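You operate a simulated robot arm through the tools that you are given. There is no shell and no other tool. Be economical: measure what you need, move in short steps, check, and stop when the job is done.

Carry out the task below with a simulated robot arm. There is one attempt and no reset: what you move stays moved.

## Task
Take the tub that says "talc" from the top of the steel table and leave it on the card pad.

It is judged by the outcome, as a careful person would: the job done as asked, and still so three seconds after it is handed in. It fails if anything else is knocked over, pushed out of place, dropped, spilled or broken.

## Robot
A 7-joint arm with a two-finger parallel gripper, fixed in place. Base frame: the origin is at the foot of the arm, x ahead of it, y to its left, z up; the work surface is at about z = 0.85. Units: m, rad, N and s.
With the tool pointing down near the work surface it reaches from about 0.3 to 0.7 m from the base axis. Its first joint turns from -1.152 to 1.152 rad. Payload 1.57 kg.
The TCP is the grasp point between the finger pads, 0.03 m short of the fingertips. In the tool frame z runs along the fingers and y along their closing line. Largest opening 0.11 m; finger width 0.024, thickness 0.012; the body of the gripper, 0.048 by 0.112 m, starts 0.078 m behind the TCP.
Orientation is told as [roll, pitch, yaw] about the base's x, y, z axes, in that order, counted from this pose: with the fingers straight down and closing along the base's y, the tool's x points along the base's -x, its y along +y and its z along -z.

## Interface
- The arm moves only by the tool apply_moves. Its argument "moves" is a list that holds one entry, the list of rows, each a list of 7 numbers: the shift along the tool's x, y, z in units of 40 mm (1.0 is 40 mm), then the turn, a rotation vector about the tool's x, y, z in units of 6 degrees (1.0 is 6 degrees), then the gripper command, from -1 (shut) to 1 (fully open), values between in proportion. In form: [[[dx, dy, dz, ax, ay, az, gripper], ...]]. A call has 1 to 20 rows; each row shifts and turns the commanded pose from where the row before left it, along the tool's axes as they then stand. A call with a number of a shift or a turn outside -1 to 1 is refused whole. A row lasts 0.2 s, in which the tool goes at most 0.05 m and 0.15 rad; a call with a longer step from one row to the next is refused whole, and so is a gripper value outside its range. A pose out of reach is approached as far as the arm can. The call stops where the force on the tool passes 40 N (or 10 N more than at its start, if that is more) or the arm is blocked; 0.2 s more then pass. Each finger travels about 0.108 m/s and halts on what it meets, pressing with about 20 N; the grip force reading is that of the motor and also rises with nothing between the fingers. The clock runs only during rows and for 0.2 s after the last one: add rows that do not move to give the fingers time. The reply holds the time, the measured pose of the TCP, the force on the tool along the base axes, the opening and the grip force, in the units named above and with some noise, and new pictures: "pictures" is both (left out), scene, wrist or none.
- Cameras (640 x 400 px; columns grow to the right, rows downward): "scene" is fixed at [0.1512, -0.3828, 1.4044]; the picture's right is [0.89, -0.46, 0.00], its down [-0.26, -0.51, -0.82] and it looks along [0.37, 0.73, -0.57] (base axes); focal length 358 px, centre (320, 200). "wrist" rides on the gripper at [-0.036, 0, -0.08] in the tool frame; the picture's right is [0.00, -1.00, 0.00], its down [0.97, 0.00, -0.24] and it looks along [0.24, 0.00, 0.97] (tool axes); focal length 218 px, centre (320, 200).
- measure_at(camera, pixels): for up to 12 pixels [column, row] of the newest picture of that camera ("zoom" is the newest enlarged one), the place [x, y, z] in the base frame of the surface seen there, good to about 0.003 m. No time passes.
- zoom(camera, box): a new picture of the part [left, top, right, bottom] of that camera's present view, enlarged. No time passes.
- close_job(): hands the job in; it is judged then, once.

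Go step by step. Measure first, check grasps and placings, and put right what went wrong. The budget is 60 turns and 120 pictures, counting those below and the enlarged ones. Unless the task says otherwise, let go and move clear before handing in, and close with one line.

The tools are called as name(argument=value, ...) on one line, values as JSON. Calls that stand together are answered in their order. apply_moves: Moves the arm, as the interface text tells. Its arguments: {"type":"object","properties":{"moves":{"type":"array","items":{"type":"array","items":{"type":"array","items":{"type":"number"}}}},"pictures":{"type":"string","enum":["both","scene","wrist","none"]}},"required":["moves"]} The other tools are called the same way: measure_at (camera, pixels) gives the place of the surface under pixels of a picture; zoom (camera, box) takes an enlarged picture of a part of a camera's view; close_job () hands the job in.

At the start:

```text
t: 0.0
tcp_pos: [0.4248, 0.2029, 1.1672]
orientation: [-0.002, -0.002, 0.001]
ft_force: [0.8, 0.7, -0.9]
width: 0.11
grasp_force: 0.0
```

scene: 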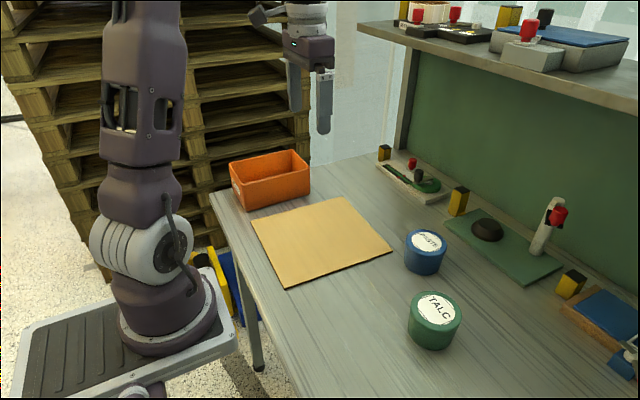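
wrist: 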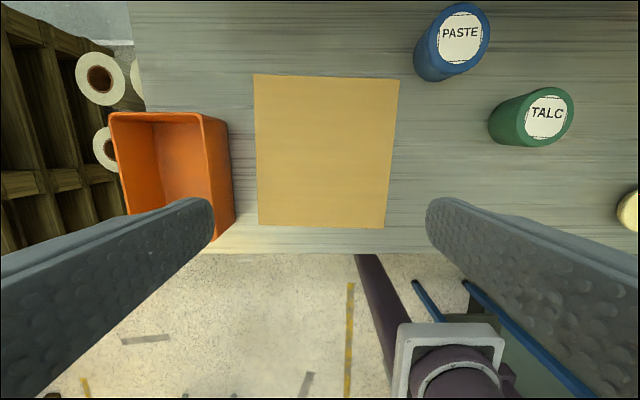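

The green tub at scene (435,320) reads TALC; the card pad is around (320,240). I'll measure both, and the neighbours.

measure_at(camera="scene", pixels=[[437, 308], [413, 303], [461, 311], [440, 292], [432, 325], [432, 346], [251, 218], [345, 197], [391, 251], [287, 287], [320, 240], [427, 242]])

measure_at(camera="wrist", pixels=[[548, 116], [525, 116], [573, 116], [548, 90], [548, 140], [255, 75], [398, 80], [386, 227], [260, 225], [630, 210]])

zoom(camera="scene", box=[380, 210, 500, 370])

```text
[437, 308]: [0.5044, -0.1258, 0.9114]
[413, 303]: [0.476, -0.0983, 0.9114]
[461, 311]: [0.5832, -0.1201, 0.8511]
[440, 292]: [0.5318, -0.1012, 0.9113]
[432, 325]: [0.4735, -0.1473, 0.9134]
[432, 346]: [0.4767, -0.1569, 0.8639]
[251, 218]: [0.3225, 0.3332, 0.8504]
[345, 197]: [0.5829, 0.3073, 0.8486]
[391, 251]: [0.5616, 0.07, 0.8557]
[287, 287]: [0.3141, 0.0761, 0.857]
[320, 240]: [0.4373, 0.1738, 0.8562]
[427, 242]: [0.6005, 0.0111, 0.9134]
```

```text
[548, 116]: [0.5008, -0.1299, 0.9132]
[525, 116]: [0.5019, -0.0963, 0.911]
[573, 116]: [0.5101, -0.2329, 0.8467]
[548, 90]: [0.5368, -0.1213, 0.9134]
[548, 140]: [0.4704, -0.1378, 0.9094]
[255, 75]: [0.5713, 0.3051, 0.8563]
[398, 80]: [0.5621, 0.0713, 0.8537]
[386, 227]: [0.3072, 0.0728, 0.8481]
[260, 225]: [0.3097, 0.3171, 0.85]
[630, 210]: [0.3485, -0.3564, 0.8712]
```

```text
2.50 times, centred on (440, 290) of scene
```

zoom: 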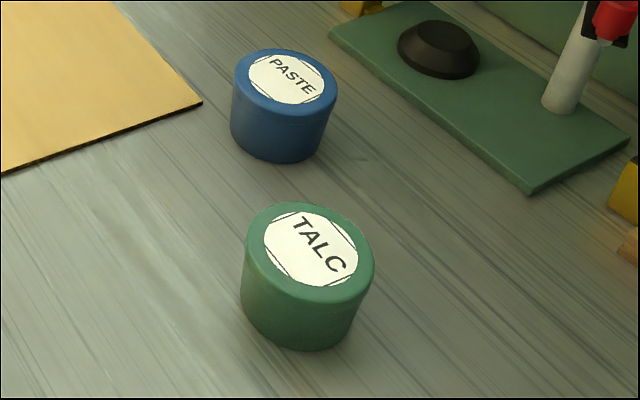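

The top of the TALC tub is centred near (0.504, -0.128, 0.912) and it is about 0.085 wide. The nearest neighbour, PASTE, is 0.17 m away, so I'll move above TALC with the fingers open.

apply_moves(moves=[[[-0.2, -0.83, 0.4, 0, 0, 0, 1], [-0.2, -0.83, 0.4, 0, 0, 0, 1], [-0.2, -0.83, 0.4, 0, 0, 0, 1], [-0.2, -0.83, 0.4, 0, 0, 0, 1], [-0.2, -0.83, 0.4, 0, 0, 0, 1], [-0.2, -0.83, 0.4, 0, 0, 0, 1], [-0.2, -0.83, 0.4, 0, 0, 0, 1], [-0.2, -0.83, 0.4, 0, 0, 0, 1], [-0.2, -0.83, 0.4, 0, 0, 0, 1], [-0.2, -0.83, 0.4, 0, 0, 0, 1], [0, 0, 0, 0, 0, 0, 1], [0, 0, 0, 0, 0, 0, 1]]])

```text
t: 2.6
tcp_pos: [0.5047, -0.1296, 1.009]
orientation: [0.0, 0.001, -0.001]
ft_force: [-0.2, 0.9, -0.4]
width: 0.1101
grasp_force: 0.1
```

scene: 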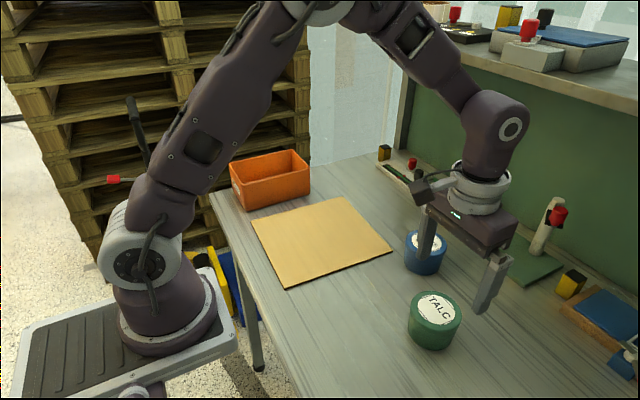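
wrist: 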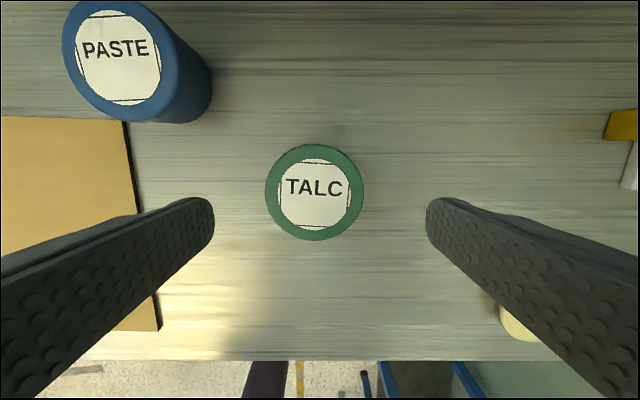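

In the wrist view TALC is centred at (314,192), which puts it at about (0.504, -0.125), with a width of about 0.082. I'll shift y by 4 mm and go down to z of about 0.887.

apply_moves(moves=[[[0.02, 0.11, 0.6, 0, 0, 0, 1], [0, 0, 0.6, 0, 0, 0, 1], [0, 0, 0.6, 0, 0, 0, 1], [0, 0, 0.6, 0, 0, 0, 1], [0, 0, 0.6, 0, 0, 0, 1], [0, 0, 0, 0, 0, 0, 1]]])

```text
t: 4.0
tcp_pos: [0.5047, -0.127, 0.8872]
orientation: [0.0, 0.0, 0.0]
ft_force: [0.0, 0.1, 0.2]
width: 0.1099
grasp_force: 0.0
```

scene: 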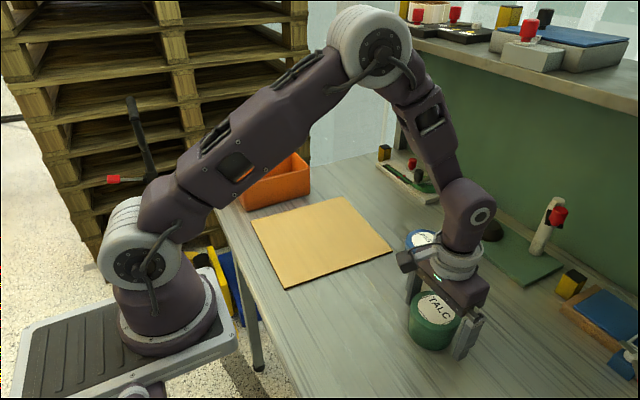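
wrist: 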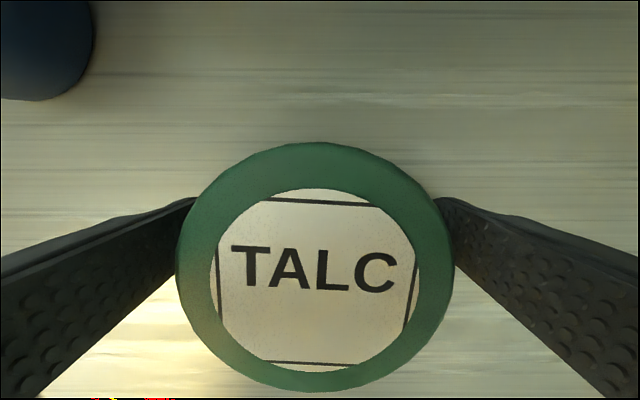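

The tub sits between the fingers, spanning columns 177 to 453 in the wrist view. Next I'll close the gripper.

apply_moves(moves=[[[0, 0, 0, 0, 0, 0, 0.5], [0, 0, 0, 0, 0, 0, 0.2], [0, 0, 0, 0, 0, 0, -1], [0, 0, 0, 0, 0, 0, -1], [0, 0, 0, 0, 0, 0, -1]]], pictures="wrist")

```text
t: 5.2
tcp_pos: [0.5046, -0.1266, 0.8887]
orientation: [0.0, 0.0, -0.001]
ft_force: [0.1, 0.8, -0.6]
width: 0.0835
grasp_force: 19.9
```

wrist: 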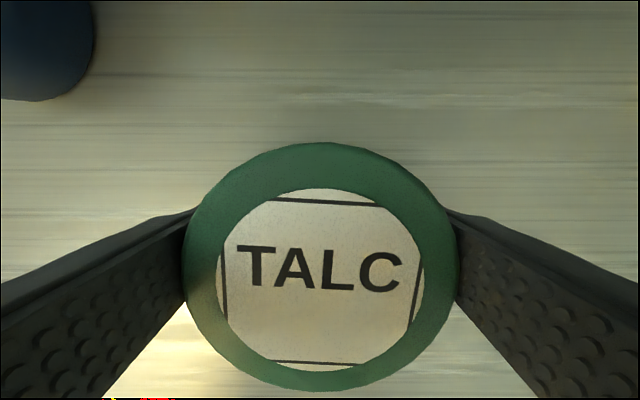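

The fingers hold at width 0.0835 with 19.9 N, so I'll lift slowly and check.

apply_moves(moves=[[[0, 0, -0.2, 0, 0, 0, -1], [0, 0, -0.4, 0, 0, 0, -1], [0, 0, -0.5, 0, 0, 0, -1], [0, 0, -0.5, 0, 0, 0, -1], [0, 0, -0.5, 0, 0, 0, -1], [0, 0, -0.4, 0, 0, 0, -1], [0, 0, 0, 0, 0, 0, -1]]])

```text
t: 6.8
tcp_pos: [0.5055, -0.1245, 0.9901]
orientation: [0.0, 0.001, -0.002]
ft_force: [-0.5, 0.5, -2.1]
width: 0.0835
grasp_force: 19.9
```

scene: 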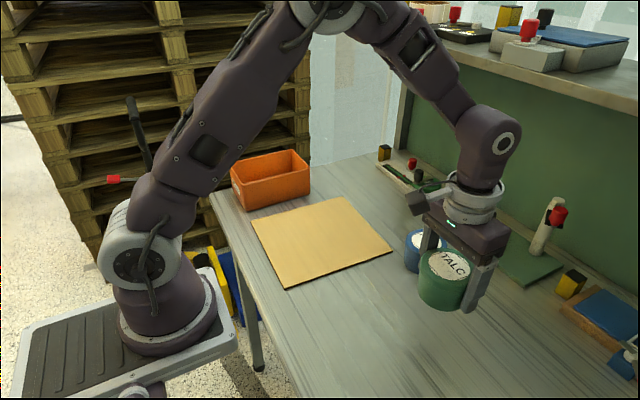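
wrist: 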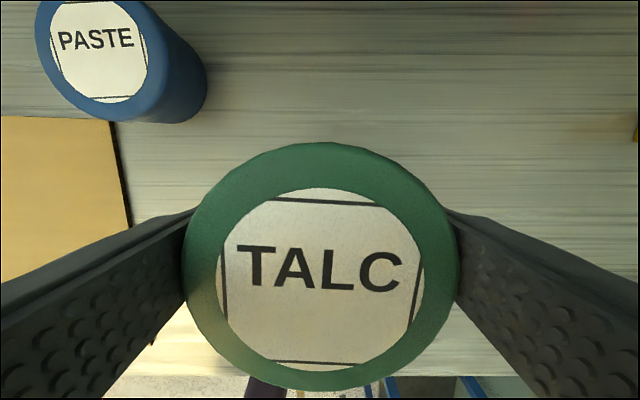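

The tub is lifted and held firmly at the same width. The pad's centre is about (0.44, 0.19), so I'll carry it there at this height.

apply_moves(moves=[[[0.08, 0.35, 0, 0, 0, 0, -1], [0.16, 0.7, 0, 0, 0, 0, -1], [0.16, 0.78, 0, 0, 0, 0, -1], [0.16, 0.78, 0, 0, 0, 0, -1], [0.16, 0.78, 0, 0, 0, 0, -1], [0.16, 0.78, 0, 0, 0, 0, -1], [0.16, 0.78, 0, 0, 0, 0, -1], [0.16, 0.78, 0, 0, 0, 0, -1], [0.16, 0.78, 0, 0, 0, 0, -1], [0.16, 0.7, 0, 0, 0, 0, -1], [0.1, 0.5, 0, 0, 0, 0, -1], [0, 0.15, 0, 0, 0, 0, -1], [0, 0, 0, 0, 0, 0, -1]]])

```text
t: 9.6
tcp_pos: [0.4376, 0.1877, 0.9886]
orientation: [0.0, 0.001, 0.001]
ft_force: [0.6, 0.7, -2.1]
width: 0.0839
grasp_force: 19.9
```

scene: 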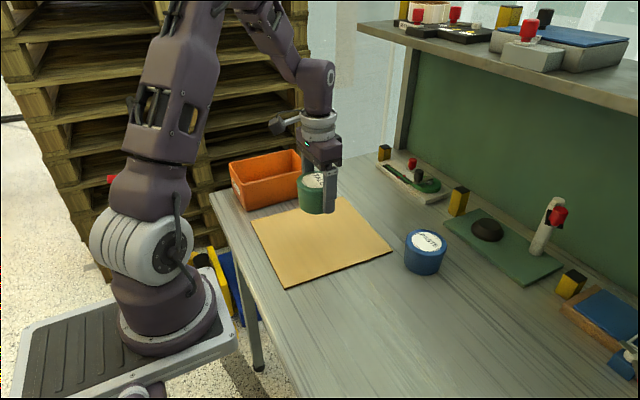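
wrist: 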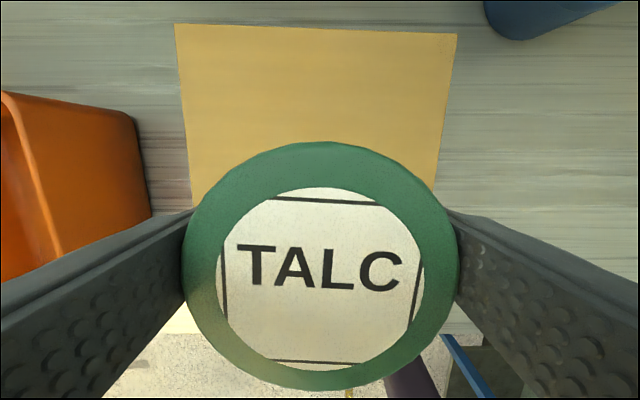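

The tub is over the middle of the pad. I'll lower it to just above contact (expected TCP z of about 0.893).

apply_moves(moves=[[[0, 0, 0.3, 0, 0, 0, -1], [0, 0, 0.5, 0, 0, 0, -1], [0, 0, 0.5, 0, 0, 0, -1], [0, 0, 0.5, 0, 0, 0, -1], [0, 0, 0.3, 0, 0, 0, -1], [0, 0, 0.15, 0, 0, 0, -1], [0, 0, 0, 0, 0, 0, -1]]], pictures="scene")

zoom(camera="scene", box=[250, 150, 410, 250])

```text
t: 11.2
tcp_pos: [0.44, 0.188, 0.8978]
orientation: [0.001, 0.001, 0.002]
ft_force: [-0.1, -0.6, -1.9]
width: 0.0838
grasp_force: 19.3
```

scene: 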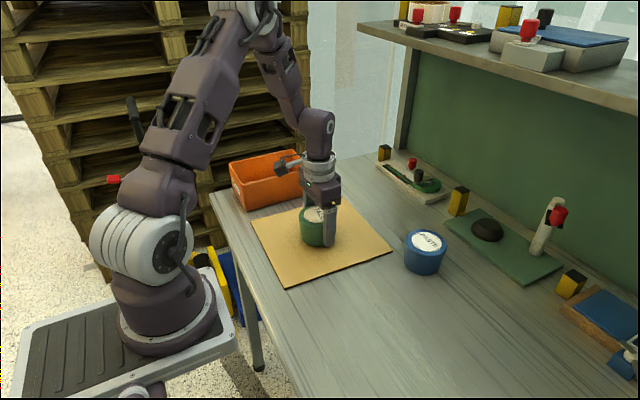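

```text
4.00 times, centred on (330, 200) of scene
```

zoom: 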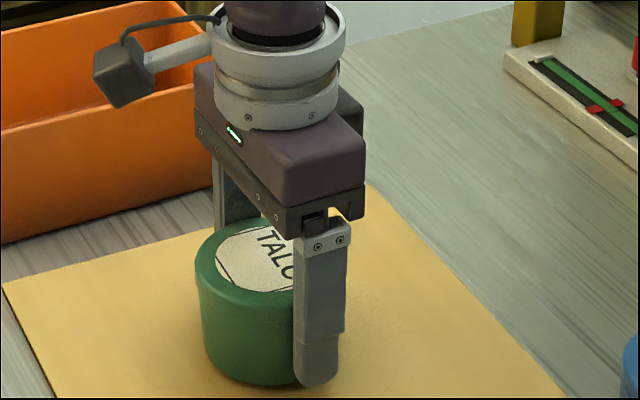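

The tub is still held, and the force of -1.9 N shows its full weight is on the gripper. I'll go down in 1.2 mm steps and watch the force.

apply_moves(moves=[[[0, 0, 0.03, 0, 0, 0, -1], [0, 0, 0.03, 0, 0, 0, -1], [0, 0, 0.03, 0, 0, 0, -1], [0, 0, 0, 0, 0, 0, -1]]], pictures="none")

```text
t: 12.2
tcp_pos: [0.4398, 0.1879, 0.8941]
orientation: [0.001, 0.0, 0.0]
ft_force: [-0.2, -0.2, -2.4]
width: 0.0834
grasp_force: 19.9
```

Still no contact, since the force is -2.4 N. I'll continue down a little.

apply_moves(moves=[[[0, 0, 0.03, 0, 0, 0, -1], [0, 0, 0.03, 0, 0, 0, -1], [0, 0, 0, 0, 0, 0, -1]]], pictures="none")

```text
t: 13.0
tcp_pos: [0.4394, 0.189, 0.891]
orientation: [0.0, -0.002, -0.001]
ft_force: [0.2, 0.2, 15.6]
width: 0.0836
grasp_force: 19.8
```

The force rose to +15.6 N, so the tub is on the pad. I'll ease up slightly and then open.

apply_moves(moves=[[[0, 0, -0.03, 0, 0, 0, -1], [0, 0, 0, 0, 0, 0, 0.6], [0, 0, 0, 0, 0, 0, 0.9], [0, 0, 0, 0, 0, 0, 1], [0, 0, 0, 0, 0, 0, 1]]])

```text
t: 14.2
tcp_pos: [0.439, 0.1893, 0.8927]
orientation: [0.0, 0.001, -0.001]
ft_force: [0.4, -0.6, -0.2]
width: 0.1101
grasp_force: 0.0
```

scene: 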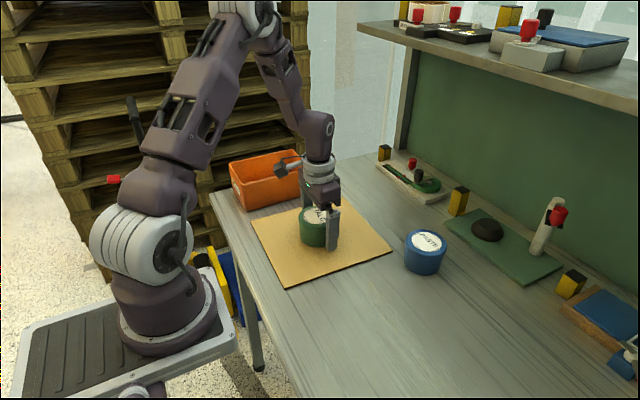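
wrist: 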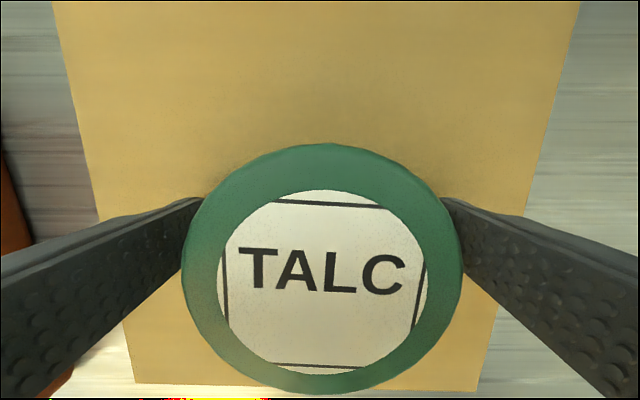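

The fingers are fully open and clear of the tub on both sides, so I'll retreat straight up.

apply_moves(moves=[[[0, 0, -0.3, 0, 0, 0, 1], [0, 0, -0.6, 0, 0, 0, 1], [0, 0, -0.8, 0, 0, 0, 1], [0, 0, -0.8, 0, 0, 0, 1], [0, 0, -0.8, 0, 0, 0, 1], [0, 0, -0.8, 0, 0, 0, 1], [0, 0, -0.8, 0, 0, 0, 1], [0, 0, 0, 0, 0, 0, 1]]])

```text
t: 16.0
tcp_pos: [0.4405, 0.189, 1.0892]
orientation: [0.0, 0.001, 0.0]
ft_force: [-0.4, -0.9, -0.2]
width: 0.1103
grasp_force: 0.1
```

scene: 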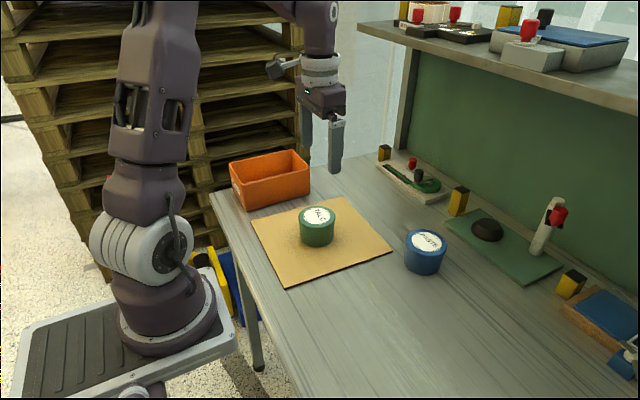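
wrist: 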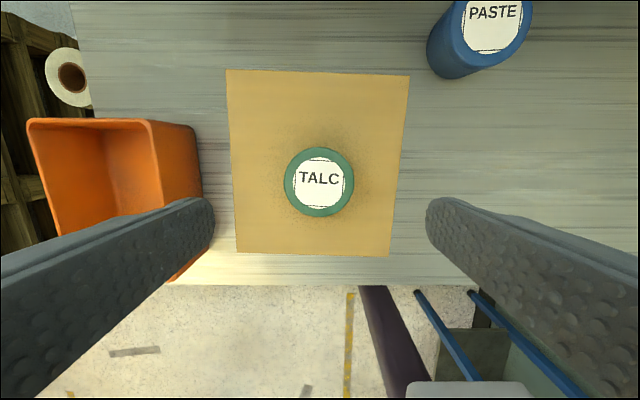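

The TALC tub stands upright in the middle of the card pad (scene 317,226), everything else is where it was, and the gripper is clear, so I'm handing in.

close_job()

```text
The job is handed in.
```

The tub marked "TALC" is standing upright in the middle of the card pad, nothing else was moved, and the job is handed in.
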